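You operate a simulated robot arm through the tools that you are given. There is no shell and no other tool. Be economical: measure what you need, move in short steps, check, and stop when the job is done.

You run a simulated robot arm. Do the job below in one go: nothing can be reset, and whatever is moved stays where it is left.

Task
Turn the dial of each dial tub to its sticker's day, then stand Monday's tub on the silver tray.

It is judged by the outcome, as a careful person would: the job done as asked, and still so three seconds after it is handed in. It fails if anything else is knocked over, pushed out of place, dropped, spilled or broken.

Robot
A 7-joint arm with a two-finger parallel gripper, fixed in place. Base frame: the origin is at the foot of the arm, x ahead of it, y to its left, z up; the work surface is at about z = 962. Units: mm, degrees, N and s.
With the tool pointing down near the work surface it reaches from about 220 to 680 mm from the base axis. Its first joint turns from -66.0 to 66.0 degrees. Payload 2.4 kg.
The TCP is the grasp point between the finger pads, 30 mm short of the fingertips. In the tool frame z runs along the fingers and y along their closing line. Largest opening 94 mm; finger width 28, thickness 10; the body of the gripper, 50 by 96 mm, starts 55 mm behind the TCP.
Orientation is that of the tool frame in the base frame, as [roll, pitch, yaw] about the fixed x, y, z axes, in that order (R = Rz(yaw) Ry(pitch) Rx(roll)). With the fingers straight down and closing along the base's y, the tool's x points along the base's -x, its y along +y and its z along -z.

Tools
- The arm moves only by the tool servo_tool. Its argument "rows" is a list that holds one entry, the list of rows, each a list of 7 numbers: the shift along the base's x, y, z in units of 25 mm (1.0 is 25 mm), then the turn, a rotation vector about the base's x, y, z in units of 6 degrees (1.0 is 6 degrees), then the gripper command, from -1 (fully open) to 1 (shut), values between in proportion. In form: [[[tx, ty, tz, rx, ry, rz, grip], ...]]. A call has 1 to 10 rows; each row shifts and turns the commanded pose from where the row before left it. A call with a number of a shift or a turn outside -1 to 1 is refused whole. Rows are played at 5 a second. More than 50 mm and 8.6 degrees between two rows, or a gripper value outside its range, and nothing of the call is played. A pose out of reach is approached as far as the arm can. The call stops where the force on the tool passes 40 N (or 10 N more than at its start, if that is more) or the arm is blocked; 0.2 s more then pass. The fingers move at their own pace (about 153 mm/s each) and stop on an object; they squeeze with about 21 N. The grip force told is the motor's: it shows also when the fingers shut on nothing. Time passes only in rows, and 0.2 s behind the last, so rows that do not move let the fingers close. It gives the time, the measured TCP pose, the force on the tool (base axes), the opening and the grip force at its end, in the units of the frame above (readings bear some noise).
- Cameras (640 x 400 px; columns grow to the right, rows downward): "scene" is fixed at [32.6, 475.8, 1460.9]; the picture's right is [-0.75, -0.66, 0.00], its down [-0.26, 0.29, -0.92] and it looks along [0.61, -0.69, -0.39] (base axes); focal length 311 px, centre (320, 200). "wrist" rides on the gripper at [-37, 0, -58] in the tool frame; the picture's right is [0.00, -1.00, 0.00], its down [0.97, 0.00, -0.24] and it looks along [0.24, 0.00, 0.97] (tool axes); focal length 218 px, centre (320, 200).
- capture(camera): a new picture of that camera. The clock stands still meanwhile.
- pixel_to_xyz(camera, pixels): for up to 12 pixels [column, row] of the newest picture of that camera ("zoom" is the newest enlarged one), the place [x, y, z] in the base frame of the surface seen there, good to about 3 mm, but the place of the scene camera against the robot may be out by one fixed shift of up to 12 mm in any direction. The clock stands still meanwhile.
- close_up(camera, box): a new picture of the part [left, top, right, bottom] of that camera's present view, enlarged. The clock stands still meanwhile.
- job_done(): hands the job in; it is judged then, once.

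Go step by step. Measure first, check grasps and placings, and put right what went wrong. The budget is 80 turns and 34 pictures, counting those below and the enlarged ones. Unless the task says otherwise, let go and move clear before handing in, and close with one line.

The tools are called after ">>>" as a command line: name --argument value ..., lists and objects as JSON in quotes. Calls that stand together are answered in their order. servo_tool: Moves the arm, as the interface text tells. Its arguments: {"type":"object","properties":{"rows":{"type":"array"}},"required":["rows"]} The other tools are called the same way: capture (camera) takes a picture; pixel_to_xyz (camera, pixels) gives the place of the surface under pixels of a picture; close_up (camera, box) takes an enlarged picture of a part of a camera's view; job_done () hands the job in.

At the start:

```text
clock: 0.0
eef_pos: [423.7, 152.1, 1298.8]
orientation: [-180.0, 0.0, 180.0]
wrist_force: [0.2, -0.4, 0.4]
finger_gap: 93.7
finger_force: 0.2
```

scene: 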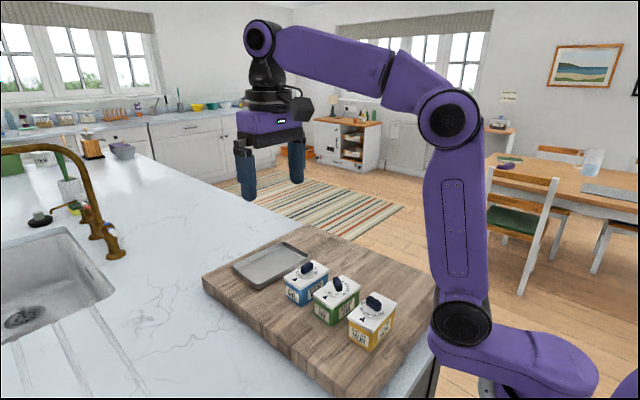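
wrist: 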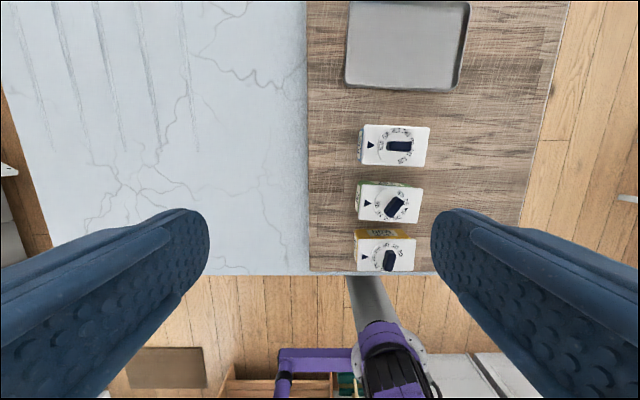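

The three dial tubs (blue, green, yellow) stand on the board next to the tray. I look closer at their lids and stickers.

>>> close_up --camera "scene" --box '[270, 245, 410, 360]'

>>> close_up --camera "wrist" --box '[340, 110, 450, 280]'

>>> pixel_to_xyz --camera "wrist" --pixels '[[398, 146], [394, 206], [389, 260], [362, 126], [428, 126], [427, 166], [360, 163], [405, 45], [350, 85], [460, 88], [355, 5], [468, 5]]'

```text
3.48 times, centred on (340, 302) of scene
```

zoom: 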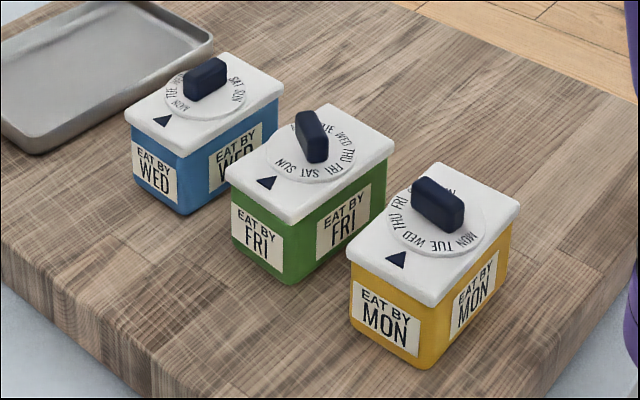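

```text
2.35 times, centred on (395, 195) of wrist
```

zoom: 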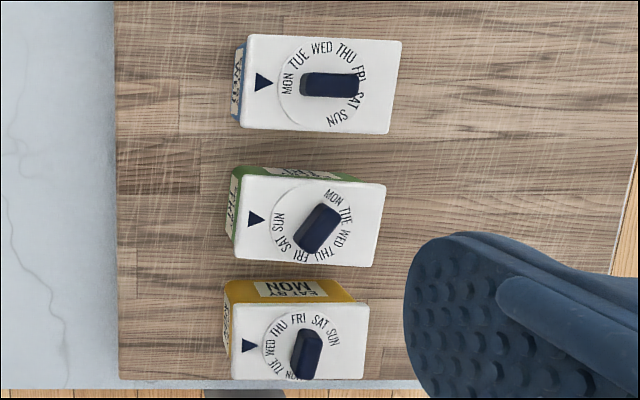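

```text
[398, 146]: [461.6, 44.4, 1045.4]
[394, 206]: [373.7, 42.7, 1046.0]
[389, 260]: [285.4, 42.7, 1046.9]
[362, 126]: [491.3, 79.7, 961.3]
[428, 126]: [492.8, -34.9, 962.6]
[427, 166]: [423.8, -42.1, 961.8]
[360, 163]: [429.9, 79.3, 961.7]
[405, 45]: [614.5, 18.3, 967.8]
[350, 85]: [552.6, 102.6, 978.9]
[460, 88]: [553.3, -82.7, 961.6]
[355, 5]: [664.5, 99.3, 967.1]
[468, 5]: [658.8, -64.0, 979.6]
```

The stickers read WED (blue), FRI (green) and MON (yellow), and the labels appear to be about 40° apart, with each knob bar lined up with its MON. I'll move above the tubs for a precise view.

>>> servo_tool --rows '[[[-0.333, -0.72, -0.86, 0, 0, 0, -1], [-0.333, -0.72, -0.86, 0, 0, 0, -1], [-0.333, -0.72, -0.86, 0, 0, 0, -1], [-0.333, -0.72, -0.86, 0, 0, 0, -1], [-0.333, -0.72, -0.86, 0, 0, 0, -1], [-0.333, -0.72, -0.86, 0, 0, 0, -1], [0, 0, 0, 0, 0, 0, -1]]]'

>>> close_up --camera "wrist" --box '[220, 60, 420, 320]'

```text
clock: 1.6
eef_pos: [374.7, 44.3, 1170.2]
orientation: [179.9, 0.0, 180.0]
wrist_force: [-0.2, -0.7, 0.9]
finger_gap: 94.0
finger_force: 0.1
```

```text
1.54 times, centred on (320, 190) of wrist
```

zoom: 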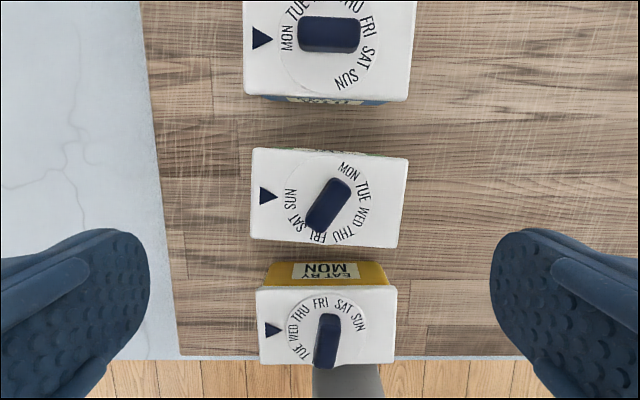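

Green shows SUN at the pointer, yellow shows WED and blue shows MON. I measure bar ends and lid corners.

>>> pixel_to_xyz --camera "zoom" --pixels '[[301, 34], [357, 34], [340, 182], [315, 226], [329, 320], [324, 364], [257, 153], [402, 158], [394, 243], [255, 233], [290, 196], [265, 195]]'

>>> pixel_to_xyz --camera "zoom" --pixels '[[329, 34], [328, 204], [327, 342], [247, 92], [406, 95], [410, 5], [262, 292], [392, 292], [390, 360], [263, 360], [348, 165], [345, 78]]'

>>> close_up --camera "wrist" --box '[280, 140, 365, 225]'

```text
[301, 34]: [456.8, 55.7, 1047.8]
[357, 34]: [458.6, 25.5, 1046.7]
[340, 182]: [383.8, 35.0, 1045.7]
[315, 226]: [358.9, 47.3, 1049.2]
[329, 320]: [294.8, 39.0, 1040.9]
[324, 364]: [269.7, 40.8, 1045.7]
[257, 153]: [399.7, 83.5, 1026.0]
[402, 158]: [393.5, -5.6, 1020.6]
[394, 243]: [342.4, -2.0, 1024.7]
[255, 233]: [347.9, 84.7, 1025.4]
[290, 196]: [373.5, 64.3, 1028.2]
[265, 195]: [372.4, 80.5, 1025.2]
```

```text
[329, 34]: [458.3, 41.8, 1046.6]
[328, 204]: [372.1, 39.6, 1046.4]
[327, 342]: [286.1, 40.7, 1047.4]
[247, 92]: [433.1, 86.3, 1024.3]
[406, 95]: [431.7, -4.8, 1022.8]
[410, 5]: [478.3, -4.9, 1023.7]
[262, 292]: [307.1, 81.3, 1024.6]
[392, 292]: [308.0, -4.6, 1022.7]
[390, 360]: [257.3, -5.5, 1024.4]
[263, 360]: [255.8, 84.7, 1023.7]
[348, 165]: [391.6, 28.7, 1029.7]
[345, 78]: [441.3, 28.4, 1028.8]
```

```text
4.71 times, centred on (322, 182) of wrist
```

zoom: 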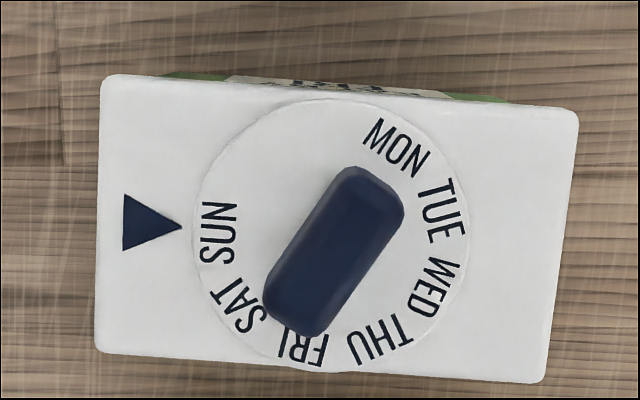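

Lids are at z≈1024, dials at 1028, bar tops at 1047, and the pitch is 40°. The green knob is at about (371,40) with its bar on a −34° line, so I align over it and come part of the way down.

>>> servo_tool --rows '[[[-0.15, -0.16, 0, 0, 0, -0.95, 0], [0, 0, -0.6, 0, 0, -0.95, 0.1], [0, 0, -0.6, 0, 0, -0.95, 0.1], [0, 0, -0.6, 0, 0, -0.95, 0.1], [0, 0, -0.6, 0, 0, -0.95, 0.1], [0, 0, -0.6, 0, 0, -0.92, 0.1], [0, 0, -0.4, 0, 0, 0, 0.1], [0, 0, 0, 0, 0, 0, 0.1]]]'

>>> capture --camera "wrist"

```text
clock: 3.4
eef_pos: [369.9, 40.6, 1084.9]
orientation: [-180.0, 0.1, 146.0]
wrist_force: [0.8, -0.1, 0.7]
finger_gap: 42.2
finger_force: 0.1
```

```text
27 pictures are left
```

wrist: 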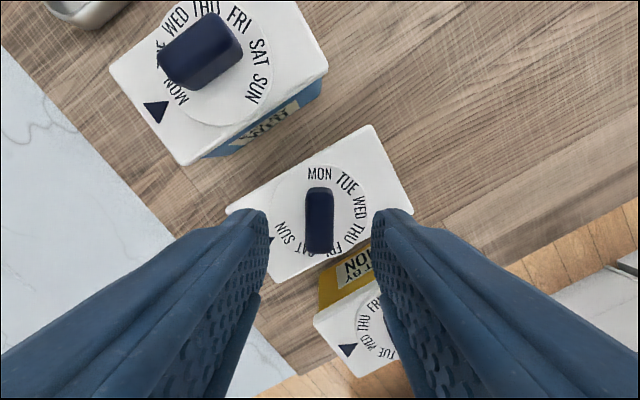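

The bar is vertical in the picture and centred between the fingers (column 320). I go down and close on it.

>>> servo_tool --rows '[[[0, 0, -0.3, 0, 0, 0, 0.1], [0, 0, -0.3, 0, 0, 0, 0.1], [0, 0, -0.28, 0, 0, 0, 0.1], [0, 0, 0, 0, 0, 0, 0.1], [0, 0, 0, 0, 0, 0, 1], [0, 0, 0, 0, 0, 0, 1]]]'

>>> capture --camera "wrist"

```text
clock: 4.8
eef_pos: [369.1, 40.7, 1062.4]
orientation: [179.9, 0.0, 146.0]
wrist_force: [-0.7, 0.6, -0.7]
finger_gap: 13.5
finger_force: 20.8
```

```text
26 pictures are left
```

wrist: 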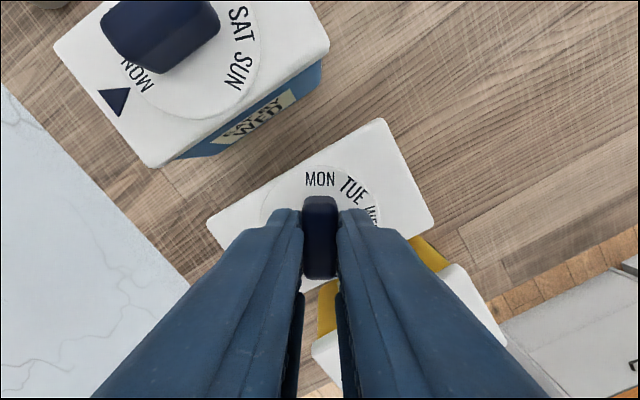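

Gripped at a gap of 13.5 mm. I turn part of the way clockwise and check that the tub stays put.

>>> servo_tool --rows '[[[0, 0, 0, 0, 0, -0.67, 1], [0, 0, 0, 0, 0, -0.67, 1], [0, 0, 0, 0, 0, -0.67, 1], [0, 0, 0, 0, 0, -0.66, 1], [0, 0, 0, 0, 0, -0.66, 1]]]'

>>> close_up --camera "scene" --box '[270, 245, 410, 360]'

```text
clock: 6.0
eef_pos: [371.4, 40.0, 1062.7]
orientation: [-180.0, 0.0, 126.0]
wrist_force: [-0.3, 0.3, 0.6]
finger_gap: 13.6
finger_force: 21.1
```

```text
3.48 times, centred on (340, 302) of scene
```

zoom: 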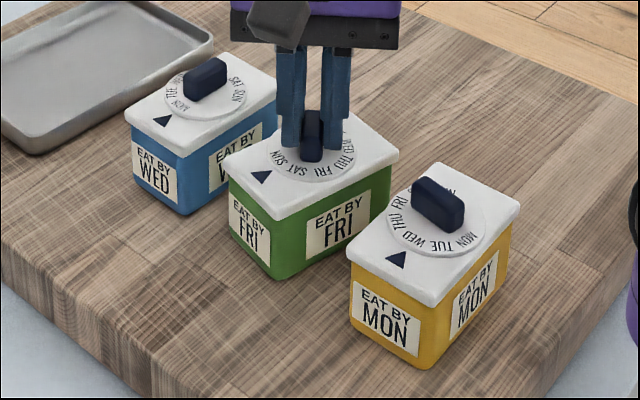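

>>> capture --camera "wrist"

```text
24 pictures are left
```

wrist: 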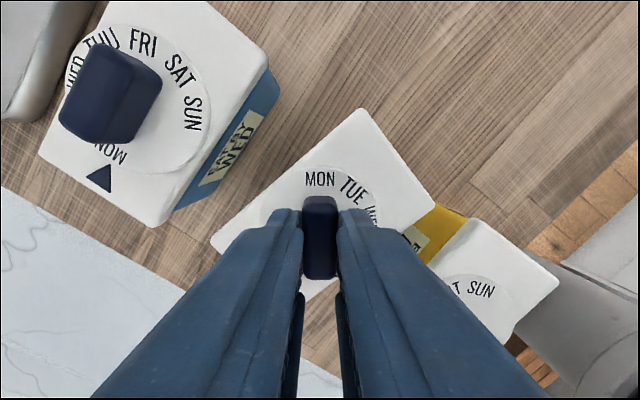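

The blue tub rotated 20° in the view but the green lid only about 11°, so the green tub itself is dragging along by about 9°. I'll press down lightly to hold it on the board while turning.

>>> servo_tool --rows '[[[0, 0, -0.1, 0, 0, 0, 1], [0, 0, -0.08, 0, 0, 0, 1], [0, 0, 0, 0, 0, 0, 1]]]'

```text
clock: 6.8
eef_pos: [371.0, 38.4, 1059.9]
orientation: [179.9, 0.1, 126.0]
wrist_force: [2.1, -0.3, 18.2]
finger_gap: 13.6
finger_force: 20.9
```

>>> servo_tool --rows '[[[0, 0, -0.06, 0, 0, 0, 1], [0, 0, 0, 0, 0, 0, 1], [0, 0, 0, 0, 0, -0.5, 1], [0, 0, 0, 0, 0, -0.5, 1], [0, 0, 0, 0, 0, -0.5, 1], [0, 0, 0, 0, 0, -0.5, 1]]]'

>>> capture --camera "wrist"

```text
clock: 8.2
eef_pos: [371.0, 39.8, 1058.4]
orientation: [180.0, 0.1, 113.9]
wrist_force: [9.1, 2.1, 16.0]
finger_gap: 13.9
finger_force: 20.7
```

```text
23 pictures are left
```

wrist: 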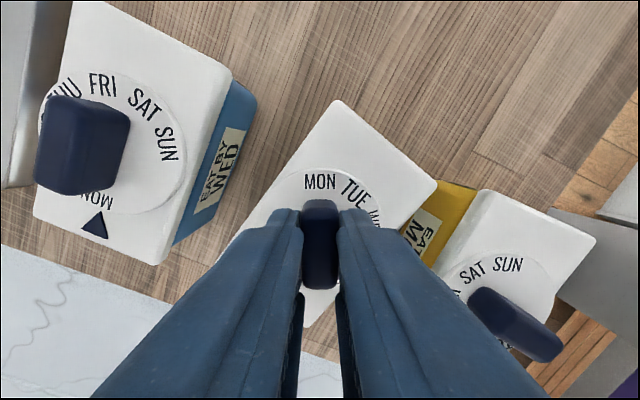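

Pressed like this, the tub holds still (lid edge turned about 12° in the view for 12° of tool). I continue.

>>> servo_tool --rows '[[[0, 0, 0, 0, 0, -0.6, 1], [0, 0, 0, 0, 0, -0.6, 1], [0, 0, 0, 0, 0, -0.6, 1], [0, 0, 0, 0, 0, -0.6, 1], [0, 0, 0, 0, 0, -0.6, 1], [0, 0, 0, 0, 0, -0.6, 1], [0, 0, 0, 0, 0, -0.6, 1], [0, 0, 0, 0, 0, -0.6, 1], [0, 0, 0, 0, 0, -0.6, 1], [0, 0, 0, 0, 0, -0.6, 1]]]'

>>> capture --camera "wrist"

```text
clock: 10.4
eef_pos: [369.3, 40.0, 1056.8]
orientation: [-179.9, 0.0, 77.9]
wrist_force: [-4.8, -2.1, 18.3]
finger_gap: 13.4
finger_force: 20.9
```

```text
22 pictures are left
```

wrist: 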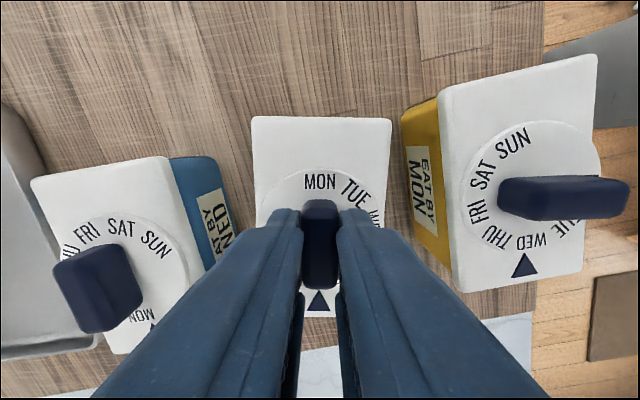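

The green lid is square with the bar and the triangle is at (319,297), so MON sits opposite the pointer. FRI needs exactly 20° more.

>>> servo_tool --rows '[[[0, 0, 0, 0, 0, -0.67, 1], [0, 0, 0, 0, 0, -0.67, 1], [0, 0, 0, 0, 0, -0.67, 1], [0, 0, 0, 0, 0, -0.67, 1], [0, 0, 0, 0, 0, -0.66, 1], [0, 0, 0, 0, 0, 0, 1]]]'

>>> capture --camera "wrist"

```text
clock: 11.8
eef_pos: [369.2, 40.8, 1057.5]
orientation: [179.9, 0.0, 57.9]
wrist_force: [-7.4, 0.4, 32.5]
finger_gap: 13.6
finger_force: 21.1
```

```text
21 pictures are left
```

wrist: 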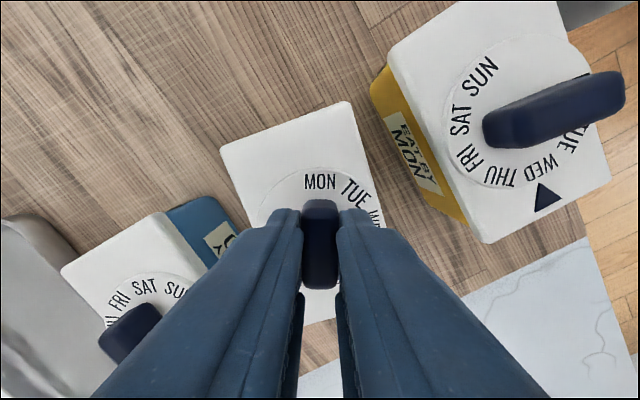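

The lid edge (222,147)-(348,102) is now at 20° to the bar. I relieve the pressing, open and rise to look.

>>> servo_tool --rows '[[[0, 0, 0.13, 0, 0, 0, 1], [0, 0, 0, 0, 0, 0, 1], [0, 0, 0, 0, 0, 0, 0.1], [0, 0, 0, 0, 0, 0, 0.1], [0, 0, 0.6, 0, 0, 0, 0.1], [0, 0, 1, 0, 0, 0, 0.1], [0, 0, 1, 0, 0, 0, 0.1], [0, 0, 1, 0, 0, 0, -0.5], [0, 0, 0.8, 0, 0, 0, -1], [0, 0, 0, 0, 0, 0, -1]]]'

>>> close_up --camera "wrist" --box '[220, 60, 420, 320]'

```text
clock: 14.0
eef_pos: [369.5, 39.2, 1171.2]
orientation: [-180.0, 0.0, 58.0]
wrist_force: [0.2, -0.3, 0.3]
finger_gap: 93.9
finger_force: 0.0
```

```text
1.54 times, centred on (320, 190) of wrist
```

zoom: 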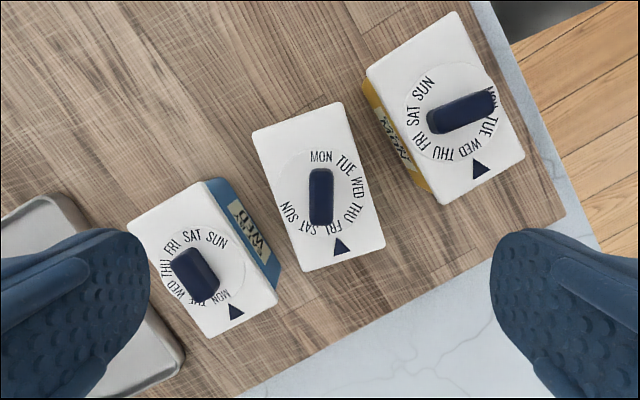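

>>> close_up --camera "wrist" --box '[275, 120, 365, 245]'

>>> pixel_to_xyz --camera "wrist" --pixels '[[200, 130], [320, 190]]'

```text
3.20 times, centred on (320, 182) of wrist
```

zoom: 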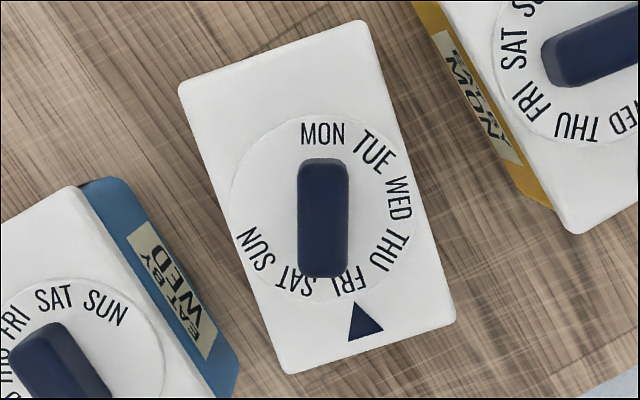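

```text
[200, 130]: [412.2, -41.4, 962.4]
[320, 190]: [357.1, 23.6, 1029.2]
```

FRI is at the green pointer. Next is blue at about (458,41): its bar lies on the −90° line and needs +80°. I align over it and descend part of the way.

>>> servo_tool --rows '[[[0.59, 0.01, 0, 0, 0, 0.89, -0.5], [0.59, 0.01, 0, 0, 0, 0.89, 0], [0.59, 0.01, 0, 0, 0, 0.89, 0.1], [0.59, 0.01, 0, 0, 0, 0.89, 0.1], [0.59, 0.01, 0, 0, 0, 0.89, 0.1], [0.59, 0.01, 0, 0, 0, 0.88, 0.1], [0, 0, -1, 0, 0, 0, 0.1], [0, 0, -1, 0, 0, 0, 0.1], [0, 0, -1, 0, 0, 0, 0.1], [0, 0, -0.4, 0, 0, 0, 0.1]]]'

>>> capture --camera "wrist"

```text
clock: 16.2
eef_pos: [459.8, 39.3, 1086.0]
orientation: [180.0, 0.1, 89.9]
wrist_force: [0.4, 0.9, -0.2]
finger_gap: 42.0
finger_force: 0.1
```

```text
18 pictures are left
```

wrist: 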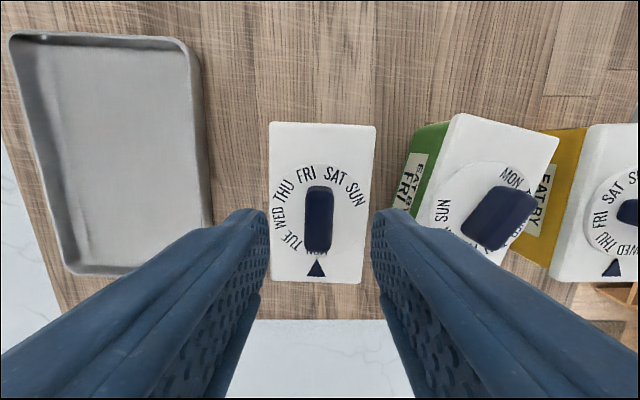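

Well aligned over the blue bar (column 320). I go down, close, then press lightly.

>>> servo_tool --rows '[[[0, 0, -0.45, 0, 0, 0, 0.1], [0, 0, -0.45, 0, 0, 0, 0.1], [0, 0, 0, 0, 0, 0, 0.1], [0, 0, 0, 0, 0, 0, 1], [0, 0, 0, 0, 0, 0, 1], [0, 0, -0.1, 0, 0, 0, 1], [0, 0, -0.1, 0, 0, 0, 1], [0, 0, -0.05, 0, 0, 0, 1], [0, 0, 0, 0, 0, 0, 1]]]'

```text
clock: 18.2
eef_pos: [459.1, 41.3, 1057.3]
orientation: [179.8, 0.0, 89.9]
wrist_force: [1.0, -1.3, 19.1]
finger_gap: 13.5
finger_force: 20.9
```

>>> servo_tool --rows '[[[0, 0, -0.05, 0, 0, 0, 1], [0, 0, 0, 0, 0, 0.4, 1], [0, 0, 0, 0, 0, 0.6, 1], [0, 0, 0, 0, 0, 0.6, 1], [0, 0, 0, 0, 0, 0.6, 1], [0, 0, 0, 0, 0, 0.6, 1], [0, 0, 0, 0, 0, 0.6, 1], [0, 0, 0, 0, 0, 0.6, 1], [0, 0, 0, 0, 0, 0.6, 1], [0, 0, 0, 0, 0, 0.6, 1]]]'

>>> capture --camera "wrist"

```text
clock: 18.8
eef_pos: [458.3, 41.2, 1057.2]
orientation: [179.8, 0.0, 91.7]
wrist_force: [-1.5, -1.3, 4.0]
finger_gap: 13.6
finger_force: 21.1
stopped in row 3: the force on the tool passed its limit (the readings are from after the stop); the commanded pose is now the measured one
```

```text
17 pictures are left
```

wrist: 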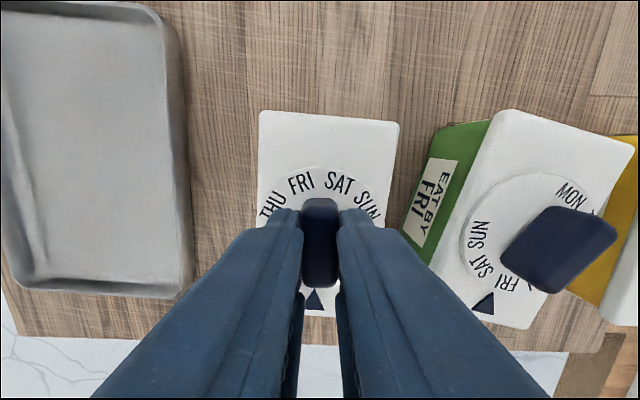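

It stopped on a force spike; nothing has moved visibly. I press a little less and turn more gently.

>>> servo_tool --rows '[[[0, 0, -0.06, 0, 0, 0, 1], [0, 0, -0.06, 0, 0, 0, 1], [0, 0, 0, 0, 0, 0.2, 1], [0, 0, 0, 0, 0, 0.4, 1], [0, 0, 0, 0, 0, 0.5, 1], [0, 0, 0, 0, 0, 0.5, 1], [0, 0, 0, 0, 0, 0.5, 1], [0, 0, 0, 0, 0, 0, 1]]]'

>>> capture --camera "wrist"

```text
clock: 19.4
eef_pos: [458.7, 40.6, 1057.0]
orientation: [179.7, 0.0, 91.7]
wrist_force: [-1.7, -1.9, 6.0]
finger_gap: 14.0
finger_force: 20.8
stopped in row 2: the force on the tool passed its limit (the readings are from after the stop); the commanded pose is now the measured one
```

```text
16 pictures are left
```

wrist: 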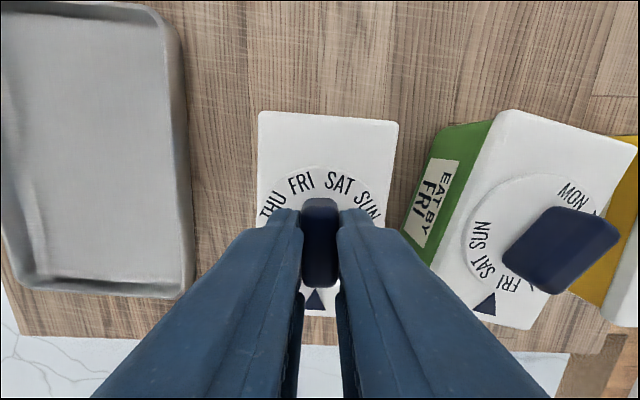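

The contact is stiff now (fingertips on the dial), so I use a very small press.

>>> servo_tool --rows '[[[0, 0, -0.025, 0, 0, 0, 1], [0, 0, 0, 0, 0, 0, 1]]]'

```text
clock: 20.0
eef_pos: [460.1, 40.9, 1057.2]
orientation: [179.5, 0.1, 91.8]
wrist_force: [-7.7, -2.8, 22.0]
finger_gap: 14.0
finger_force: 21.1
```

>>> servo_tool --rows '[[[0, 0, 0.005, 0, 0, 0.25, 1], [0, 0, 0, 0, 0, 0.4, 1], [0, 0, 0, 0, 0, 0.5, 1], [0, 0, 0, 0, 0, 0.5, 1], [0, 0, 0, 0, 0, 0.5, 1], [0, 0, 0, 0, 0, 0, 1]]]'

>>> capture --camera "wrist"

```text
clock: 21.4
eef_pos: [459.2, 41.0, 1057.5]
orientation: [179.5, 0.0, 104.8]
wrist_force: [-8.9, -4.2, 29.6]
finger_gap: 13.8
finger_force: 20.6
```

```text
15 pictures are left
```

wrist: 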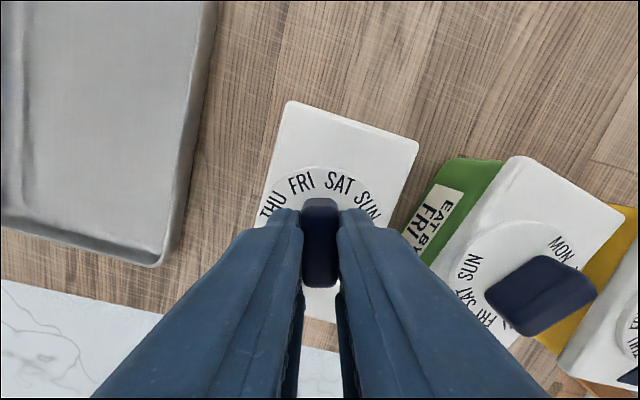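

The dial turns and the tub stays put (lid edge 18° relative to the bar). I continue with slightly less pressure.

>>> servo_tool --rows '[[[0, 0, 0.01, 0, 0, 0.4, 1], [0, 0, 0, 0, 0, 0.5, 1], [0, 0, 0, 0, 0, 0.5, 1], [0, 0, 0, 0, 0, 0.5, 1], [0, 0, 0, 0, 0, 0.5, 1], [0, 0, 0, 0, 0, 0.5, 1], [0, 0, 0, 0, 0, 0.5, 1], [0, 0, 0, 0, 0, 0.5, 1], [0, 0, 0, 0, 0, 0.5, 1], [0, 0, 0, 0, 0, 0.5, 1]]]'

```text
clock: 23.6
eef_pos: [460.1, 39.6, 1056.3]
orientation: [179.6, 0.0, 134.1]
wrist_force: [-11.2, -4.9, 35.2]
finger_gap: 13.9
finger_force: 20.6
```

>>> servo_tool --rows '[[[0, 0, 0.025, 0, 0, 0.3, 1], [0, 0, 0.01, 0, 0, 0.5, 1], [0, 0, 0, 0, 0, 0.5, 1], [0, 0, 0, 0, 0, 0.5, 1], [0, 0, 0, 0, 0, 0.5, 1], [0, 0, 0, 0, 0, 0.5, 1], [0, 0, 0, 0, 0, 0.5, 1], [0, 0, 0, 0, 0, 0.5, 1], [0, 0, 0, 0, 0, 0.5, 1], [0, 0, 0, 0, 0, 0.5, 1]]]'

>>> capture --camera "wrist"

```text
clock: 25.8
eef_pos: [460.2, 38.9, 1057.0]
orientation: [179.6, 0.0, 163.0]
wrist_force: [-10.2, -10.5, 24.0]
finger_gap: 13.5
finger_force: 21.0
```

```text
14 pictures are left
```

wrist: 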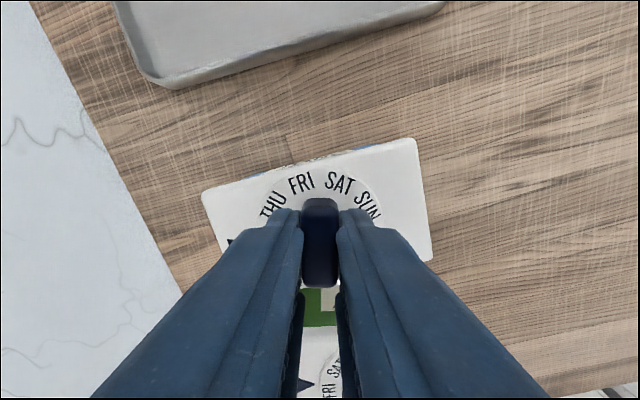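

The lid's far edge is at −15° and should be −10°, so 5° more.

>>> servo_tool --rows '[[[0, 0, 0, 0, 0, 0.45, 1], [0, 0, 0, 0, 0, 0.45, 1], [0, 0, 0, 0, 0, 0, 1], [0, 0, 0.13, 0, 0, 0, 1], [0, 0, 0, 0, 0, 0, 0.1], [0, 0, 0, 0, 0, 0, 0.1], [0, 0, 0.6, 0, 0, 0, 0.1], [0, 0, 1, 0, 0, 0, 0.1], [0, 0, 1, 0, 0, 0, 0.1], [0, 0, 1, 0, 0, 0, 0.1]]]'

>>> close_up --camera "wrist" --box '[260, 100, 380, 240]'

```text
clock: 28.0
eef_pos: [457.5, 41.3, 1153.4]
orientation: [179.6, 0.0, 168.3]
wrist_force: [0.5, 0.2, -0.1]
finger_gap: 42.3
finger_force: 0.1
```

```text
2.86 times, centred on (320, 170) of wrist
```

zoom: 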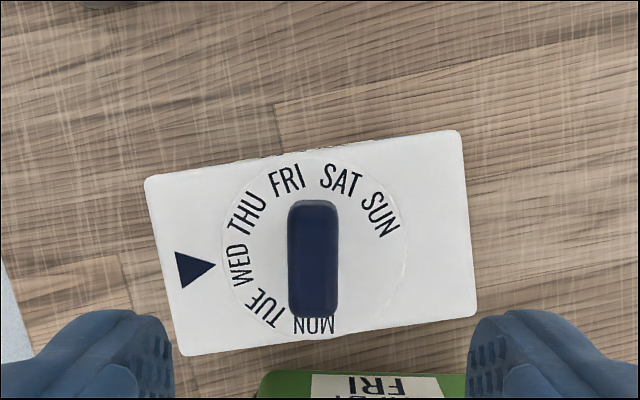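

WED is right at the blue pointer. Next is yellow at about (283,40), with its bar at about −10°.

>>> servo_tool --rows '[[[-0.873, -0.01, 0, 0, 0, 0.03, 0.1], [-0.873, -0.01, 0, 0, 0, 0.03, 0.1], [-0.873, -0.01, 0, 0, 0, 0.03, 0.1], [-0.873, -0.01, 0, 0, 0, 0.03, 0.1], [-0.873, -0.01, 0, 0, 0, 0.03, 0.1], [-0.873, -0.01, 0, 0, 0, 0.03, 0.1], [-0.873, 0, 0, 0, 0, 0.03, 0.1], [-0.873, 0, -0.8, 0, 0, 0, 0.1], [0, 0, -0.9, 0, 0, 0, 0.1], [0, 0, -0.9, 0, 0, 0, 0.1]]]'

>>> capture --camera "wrist"

```text
clock: 30.2
eef_pos: [285.2, 37.8, 1085.9]
orientation: [179.6, 0.1, 169.6]
wrist_force: [0.3, -0.2, 0.1]
finger_gap: 41.9
finger_force: 0.0
```

```text
12 pictures are left
```

wrist: 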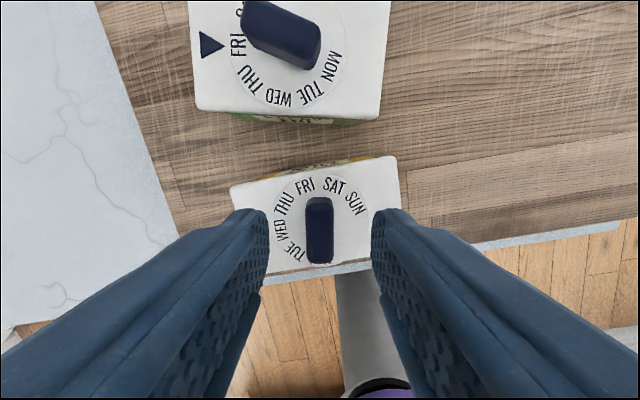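

Aligned, but the bar sits about 9 px lower than before (≈4 mm towards the base). I correct that, go down and grip.

>>> servo_tool --rows '[[[-0.15, 0, -0.4, 0, 0, 0, 0.1], [0, 0, -0.4, 0, 0, 0, 0.1], [0, 0, -0.24, 0, 0, 0, 0.1], [0, 0, 0, 0, 0, 0, 0.1], [0, 0, 0, 0, 0, 0, 1], [0, 0, 0, 0, 0, 0, 1], [0, 0, -0.06, 0, 0, 0, 1], [0, 0, 0, 0, 0, 0, 1]]]'

```text
clock: 32.0
eef_pos: [283.8, 39.1, 1063.2]
orientation: [179.6, 0.1, 169.5]
wrist_force: [-5.4, -0.2, 17.0]
finger_gap: 13.7
finger_force: 20.8
out of reach, approached as far as the arm can: row 2
```

It is gripping with 17 N down, which is enough. I start turning clockwise.

>>> servo_tool --rows '[[[0, 0, 0, 0, 0, -0.25, 1], [0, 0, 0, 0, 0, -0.4, 1], [0, 0, 0, 0, 0, -0.5, 1], [0, 0, 0, 0, 0, -0.5, 1], [0, 0, 0, 0, 0, -0.5, 1], [0, 0, 0, 0, 0, 0, 1]]]'

>>> capture --camera "wrist"

```text
clock: 33.4
eef_pos: [282.5, 40.7, 1061.4]
orientation: [179.5, 0.1, 156.6]
wrist_force: [0.1, -1.0, 0.5]
finger_gap: 13.4
finger_force: 21.0
```

```text
11 pictures are left
```

wrist: 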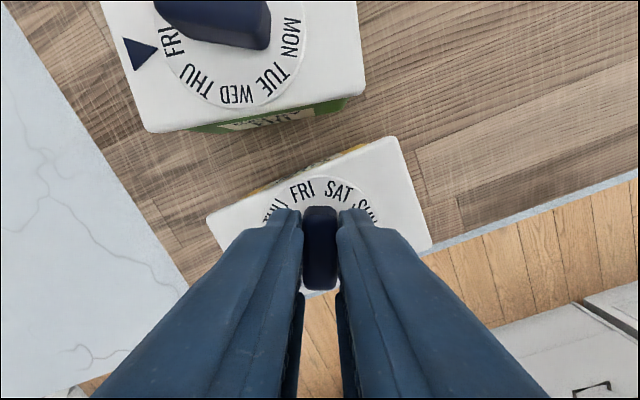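

The tub has held (edge −10° → −22° for 13° of turn), but the pressing force has gone. I restore it in small steps.

>>> servo_tool --rows '[[[0, 0, -0.06, 0, 0, 0, 1], [0, 0, -0.06, 0, 0, 0, 1], [0, 0, 0, 0, 0, 0, 1]]]'

```text
clock: 34.2
eef_pos: [282.7, 38.8, 1060.4]
orientation: [179.6, 0.1, 156.7]
wrist_force: [-3.4, 2.4, 17.2]
finger_gap: 13.7
finger_force: 21.2
```

>>> servo_tool --rows '[[[0, 0, 0, 0, 0, -0.25, 1], [0, 0, -0.02, 0, 0, -0.4, 1], [0, 0, -0.02, 0, 0, -0.5, 1], [0, 0, -0.02, 0, 0, -0.5, 1], [0, 0, -0.02, 0, 0, -0.5, 1], [0, 0, 0, 0, 0, 0, 1]]]'

```text
clock: 35.6
eef_pos: [281.8, 38.9, 1058.1]
orientation: [179.6, 0.1, 143.6]
wrist_force: [0.1, -6.2, 20.5]
finger_gap: 13.8
finger_force: 20.8
```

>>> servo_tool --rows '[[[0, 0, 0, 0, 0, -0.4, 1], [0, 0, 0, 0, 0, -0.5, 1], [0, 0, -0.01, 0, 0, -0.5, 1], [0, 0, 0, 0, 0, -0.5, 1], [0, 0, -0.01, 0, 0, -0.5, 1], [0, 0, 0, 0, 0, -0.5, 1], [0, 0, 0, 0, 0, -0.5, 1], [0, 0, 0, 0, 0, -0.5, 1], [0, 0, 0, 0, 0, -0.5, 1], [0, 0, 0, 0, 0, 0, 1]]]'

>>> capture --camera "wrist"

```text
clock: 36.9
eef_pos: [282.2, 40.1, 1057.3]
orientation: [179.8, 0.0, 127.6]
wrist_force: [-6.2, -2.1, 10.8]
finger_gap: 13.7
finger_force: 20.3
stopped in row 6: the force on the tool passed its limit (the readings are from after the stop); the commanded pose is now the measured one
```

```text
10 pictures are left
```

wrist: 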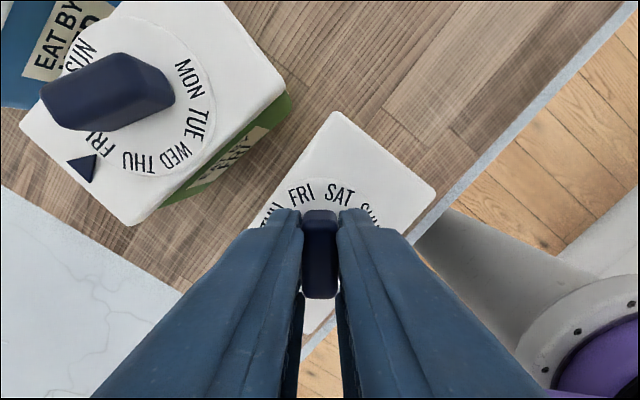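

The tub is still fixed (far edge at −52° for 42° turned); 38° remain. I continue at a milder press.

>>> servo_tool --rows '[[[0, 0, -0.005, 0, 0, -0.25, 1], [0, 0, 0, 0, 0, -0.4, 1], [0, 0, 0, 0, 0, -0.5, 1], [0, 0, 0, 0, 0, -0.5, 1], [0, 0, 0, 0, 0, -0.5, 1], [0, 0, 0, 0, 0, -0.5, 1], [0, 0, 0, 0, 0, 0, 1]]]'

```text
clock: 38.5
eef_pos: [281.2, 39.4, 1057.3]
orientation: [179.7, 0.0, 111.6]
wrist_force: [-15.6, -6.9, 36.1]
finger_gap: 13.6
finger_force: 21.0
```

>>> servo_tool --rows '[[[0, 0, 0.03, 0, 0, 0, 1], [0, 0, 0.01, 0, 0, -0.25, 1], [0, 0, 0.005, 0, 0, -0.4, 1], [0, 0, 0.005, 0, 0, -0.5, 1], [0, 0, 0, 0, 0, -0.5, 1], [0, 0, 0, 0, 0, -0.5, 1], [0, 0, 0, 0, 0, -0.5, 1], [0, 0, 0, 0, 0, 0, 1]]]'

>>> capture --camera "wrist"

```text
clock: 40.3
eef_pos: [282.9, 39.6, 1057.9]
orientation: [179.7, 0.0, 95.6]
wrist_force: [0.0, 0.4, 0.5]
finger_gap: 13.7
finger_force: 21.1
```

```text
9 pictures are left
```

wrist: 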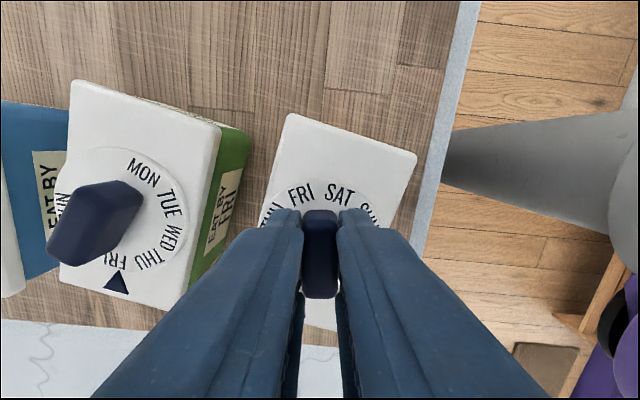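

Pressing was lost and the tub dragged about 12°; the lid edge is at +18° and must reach 0. I press again and turn.

>>> servo_tool --rows '[[[0, 0, -0.03, 0, 0, 0, 1], [0, 0, -0.015, 0, 0, 0, 1], [0, 0, 0, 0, 0, 0, 1]]]'

```text
clock: 41.1
eef_pos: [283.8, 40.4, 1058.2]
orientation: [179.7, 0.0, 95.7]
wrist_force: [-1.3, -2.8, 15.7]
finger_gap: 13.5
finger_force: 20.7
```

>>> servo_tool --rows '[[[0, 0, -0.005, 0, 0, -0.25, 1], [0, 0, 0, 0, 0, -0.4, 1], [0, 0, 0, 0, 0, -0.5, 1], [0, 0, 0, 0, 0, -0.5, 1], [0, 0, 0, 0, 0, -0.5, 1], [0, 0, 0, 0, 0, -0.5, 1], [0, 0, 0, 0, 0, -0.35, 1], [0, 0, 0, 0, 0, 0, 1]]]'

>>> capture --camera "wrist"

```text
clock: 42.4
eef_pos: [282.3, 39.6, 1057.8]
orientation: [179.7, 0.0, 82.8]
wrist_force: [-3.6, 0.4, 9.1]
finger_gap: 13.8
finger_force: 20.7
stopped in row 6: the force on the tool passed its limit (the readings are from after the stop); the commanded pose is now the measured one
```

```text
8 pictures are left
```

wrist: 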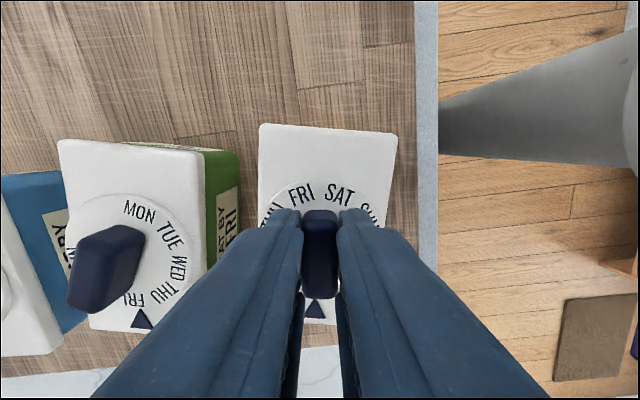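

The edge is at +4°, so about 3.5° more. Then I release and rise.

>>> servo_tool --rows '[[[0, 0, -0.01, 0, 0, -0.2, 1], [0, 0, 0, 0, 0, -0.4, 1], [0, 0, 0, 0, 0, 0, 1], [0, 0, 0.08, 0, 0, 0, 1], [0, 0, 0, 0, 0, 0, 0.1], [0, 0, 0, 0, 0, 0, 0.1], [0, 0, 0.6, 0, 0, 0, 0.1], [0, 0, 1, 0, 0, 0, 0.1], [0, 0, 1, 0, 0, 0, 0.1], [0, 0, 1, 0, 0, 0, 0.1]]]'

>>> close_up --camera "wrist" --box '[200, 100, 380, 240]'

```text
clock: 44.6
eef_pos: [282.7, 40.3, 1150.2]
orientation: [179.7, 0.0, 79.0]
wrist_force: [-0.4, -0.9, 0.1]
finger_gap: 42.4
finger_force: 0.1
```

```text
2.86 times, centred on (290, 170) of wrist
```

zoom: 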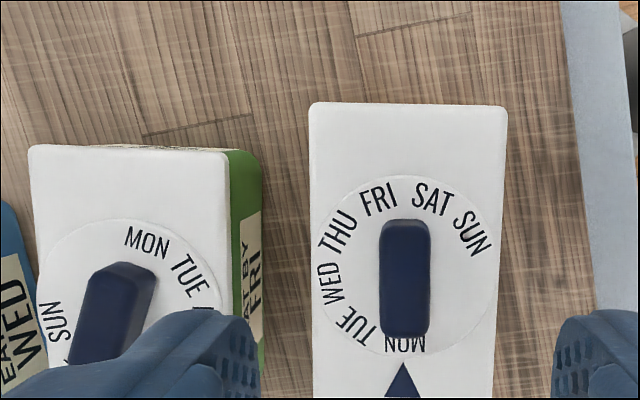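

MON is right at the yellow pointer. The gripper is already parallel to the yellow tub, so I open to 66 mm and descend to just above the lid to check the clearance.

>>> servo_tool --rows '[[[0, 0, -1, 0, 0, 0, -0.4], [0, 0, -1, 0, 0, 0, -0.4], [0, 0, -1, 0, 0, 0, -0.4], [0, 0, -0.4, 0, 0, 0, -0.4], [0, 0, 0, 0, 0, 0, -0.4]]]'

>>> capture --camera "wrist"

```text
clock: 45.8
eef_pos: [281.6, 42.1, 1064.3]
orientation: [179.6, 0.0, 79.0]
wrist_force: [-0.4, -0.1, 0.3]
finger_gap: 65.8
finger_force: 0.1
```

```text
6 pictures are left
```

wrist: 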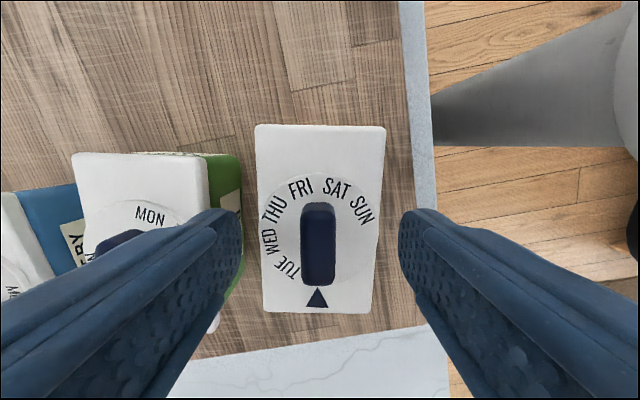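

The lid (columns 256–385) is centred between the fingers and the left finger clears green's lid by about 7 mm. I descend straight and grip.

>>> servo_tool --rows '[[[0, 0, -0.4, 0, 0, 0, -0.4], [0, 0, -0.4, 0, 0, 0, -0.4], [0, 0, -0.4, 0, 0, 0, -0.4], [0, 0, -0.4, 0, 0, 0, -0.4], [0, 0, -0.4, 0, 0, 0, -0.4], [0, 0, 0, 0, 0, 0, -0.4]]]'

```text
clock: 47.2
eef_pos: [282.9, 40.7, 1014.6]
orientation: [179.7, 0.0, 79.1]
wrist_force: [-0.4, -0.1, 0.0]
finger_gap: 65.6
finger_force: 0.1
```

>>> servo_tool --rows '[[[0, 0, 0, 0, 0, 0, 0.2], [0, 0, 0, 0, 0, 0, 1], [0, 0, 0, 0, 0, 0, 1], [0, 0, 0.2, 0, 0, 0, 1], [0, 0, 0.4, 0, 0, 0, 1], [0, 0, 0, 0, 0, 0, 1]]]'

>>> close_up --camera "scene" --box '[210, 220, 410, 360]'

```text
clock: 48.6
eef_pos: [283.4, 39.2, 1029.6]
orientation: [179.7, 0.0, 79.1]
wrist_force: [0.2, 0.7, -4.7]
finger_gap: 62.3
finger_force: 20.8
```

```text
2.86 times, centred on (310, 290) of scene
```

zoom: 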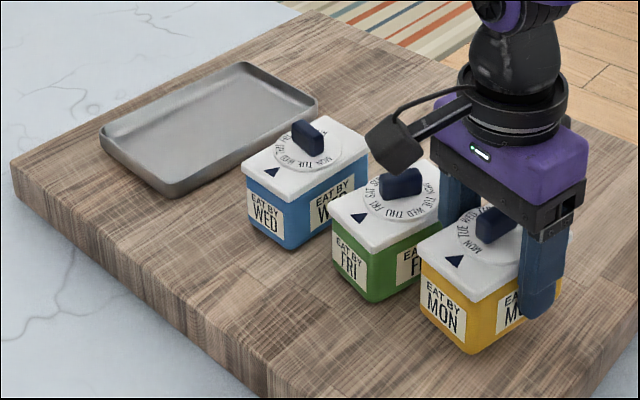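

The tub is held (4.7 N) and the others are undisturbed. I lift it clear over the other tubs and carry it towards the tray.

>>> servo_tool --rows '[[[0, 0, 0.6, 0, 0, 0, 1], [0, 0, 0.9, 0, 0, 0, 1], [0, 0, 0.9, 0, 0, 0, 1], [0, 0, 0.9, 0, 0, 0, 1], [0, 0, 0.9, 0, 0, 0, 1], [0, 0, 0.6, 0, 0, 0, 1], [0.5, -0.03, 0, 0, 0, 0.13, 1], [0.8, -0.05, 0, 0, 0, 0.13, 1], [0.9, -0.05, 0, 0, 0, 0.13, 1], [0.9, -0.05, 0, 0, 0, 0.13, 1]]]'

>>> servo_tool --rows '[[[0.9, -0.06, 0, 0, 0, 0.13, 1], [0.9, -0.06, 0, 0, 0, 0.13, 1], [0.9, -0.06, 0, 0, 0, 0.13, 1], [0.9, -0.06, 0, 0, 0, 0.13, 1], [0.9, -0.06, 0, 0, 0, 0.13, 1], [0.9, -0.06, 0, 0, 0, 0.13, 1], [0.9, -0.06, 0, 0, 0, 0.13, 1], [0.9, -0.06, 0, 0, 0, 0.13, 1], [0.9, -0.06, 0, 0, 0, 0.13, 1], [0.9, -0.06, 0, 0, 0, 0.13, 1]]]'

```text
clock: 50.8
eef_pos: [363.5, 36.1, 1149.4]
orientation: [179.7, 0.0, 82.2]
wrist_force: [0.0, 0.0, -3.9]
finger_gap: 62.6
finger_force: 21.1
```

```text
clock: 53.0
eef_pos: [586.4, 21.4, 1150.0]
orientation: [179.7, 0.1, 90.0]
wrist_force: [0.6, 0.1, -4.8]
finger_gap: 62.6
finger_force: 21.2
```

Still held, at (586,21). I move on to x≈610 and descend part of the way, then check above the tray.

>>> servo_tool --rows '[[[0.5, -0.05, 0, 0, 0, 0, 1], [0.45, -0.05, 0, 0, 0, 0, 1], [0, 0, -0.9, 0, 0, 0, 1], [0, 0, -0.9, 0, 0, 0, 1], [0, 0, -0.9, 0, 0, 0, 1], [0, 0, -0.9, 0, 0, 0, 1], [0, 0, -0.4, 0, 0, 0, 1], [0, 0, 0, 0, 0, 0, 1]]]'

>>> close_up --camera "scene" --box '[210, 190, 410, 330]'

>>> capture --camera "wrist"

```text
clock: 54.8
eef_pos: [610.5, 16.6, 1049.3]
orientation: [179.6, 0.0, 89.9]
wrist_force: [0.2, 0.0, -4.4]
finger_gap: 62.6
finger_force: 21.2
```

```text
2.86 times, centred on (310, 260) of scene
```

zoom: 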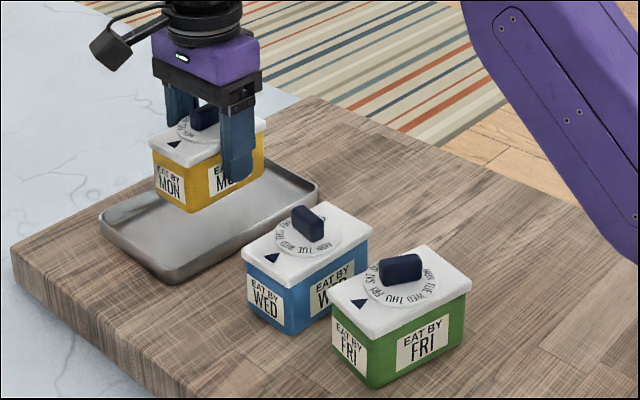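

```text
3 pictures are left
```

wrist: 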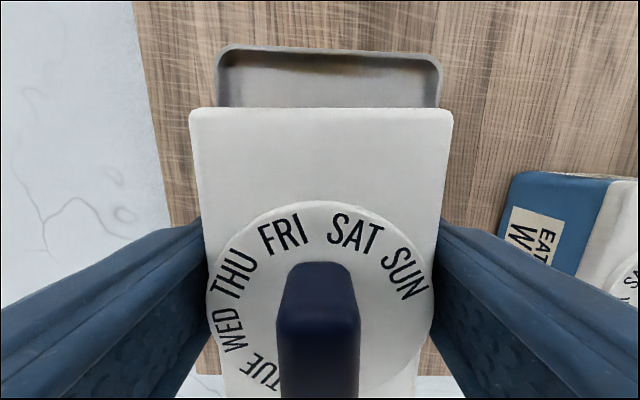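

The tub is over the tray, about 4 mm far of its middle line (tray columns 215–442). I shift −4 mm in x and lower it gently.

>>> servo_tool --rows '[[[-0.15, 0, -0.3, 0, 0, 0, 1], [0, 0, -0.3, 0, 0, 0, 1], [0, 0, -0.2, 0, 0, 0, 1], [0, 0, -0.15, 0, 0, 0, 1], [0, 0, -0.1, 0, 0, 0, 1], [0, 0, 0, 0, 0, 0, 1]]]'

```text
clock: 56.2
eef_pos: [605.4, 18.4, 1023.7]
orientation: [179.7, 0.1, 90.0]
wrist_force: [-1.5, 0.1, -4.4]
finger_gap: 62.3
finger_force: 21.6
```

>>> servo_tool --rows '[[[0, 0, -0.05, 0, 0, 0, 1], [0, 0, -0.05, 0, 0, 0, 1], [0, 0, -0.05, 0, 0, 0, 1], [0, 0, 0, 0, 0, 0, 1]]]'

```text
clock: 57.2
eef_pos: [606.0, 17.3, 1019.1]
orientation: [179.7, -0.1, 89.9]
wrist_force: [0.5, 0.6, -4.5]
finger_gap: 62.3
finger_force: 21.1
```

>>> servo_tool --rows '[[[0, 0, -0.05, 0, 0, 0, 1], [0, 0, -0.04, 0, 0, 0, 1], [0, 0, 0, 0, 0, 0, 1]]]'

```text
clock: 58.0
eef_pos: [605.2, 17.9, 1017.5]
orientation: [179.6, 0.1, 90.1]
wrist_force: [-4.1, 0.0, 12.0]
finger_gap: 62.4
finger_force: 21.2
```

It touches down (12 N up). I ease off, open and rise straight up.

>>> servo_tool --rows '[[[0, 0, 0.03, 0, 0, 0, 1], [0, 0, 0, 0, 0, 0, 0], [0, 0, 0, 0, 0, 0, -0.6], [0, 0, 0, 0, 0, 0, -0.6], [0, 0, 0.5, 0, 0, 0, -0.6], [0, 0, 1, 0, 0, 0, -0.6], [0, 0, 1, 0, 0, 0, -0.6], [0, 0, 1, 0, 0, 0, -0.6], [0, 0, 1, 0, 0, 0, -0.6], [0, 0, 1, 0, 0, 0, -0.6]]]'

>>> close_up --camera "scene" --box '[230, 220, 390, 330]'

```text
clock: 60.2
eef_pos: [605.0, 19.5, 1155.9]
orientation: [179.7, 0.0, 90.0]
wrist_force: [0.5, 0.7, 0.3]
finger_gap: 75.2
finger_force: 0.1
```

```text
3.64 times, centred on (310, 275) of scene
```

zoom: 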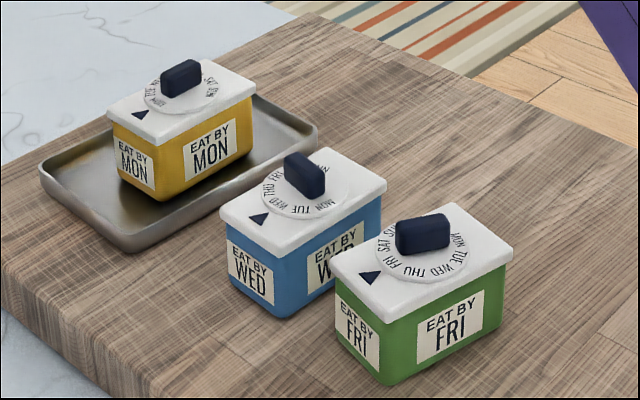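

All three dials read their stickers' days (WED, FRI and MON), and the yellow MON tub stands flat in the tray with the gripper clear above it. I hand the job in.

>>> job_done

```text
The job is handed in.
```

The dials are set to WED (blue), FRI (green) and MON (yellow), and Monday's yellow tub stands on the silver tray; turning its dial also swivelled the green tub about 8° where it stands, and I left it so.
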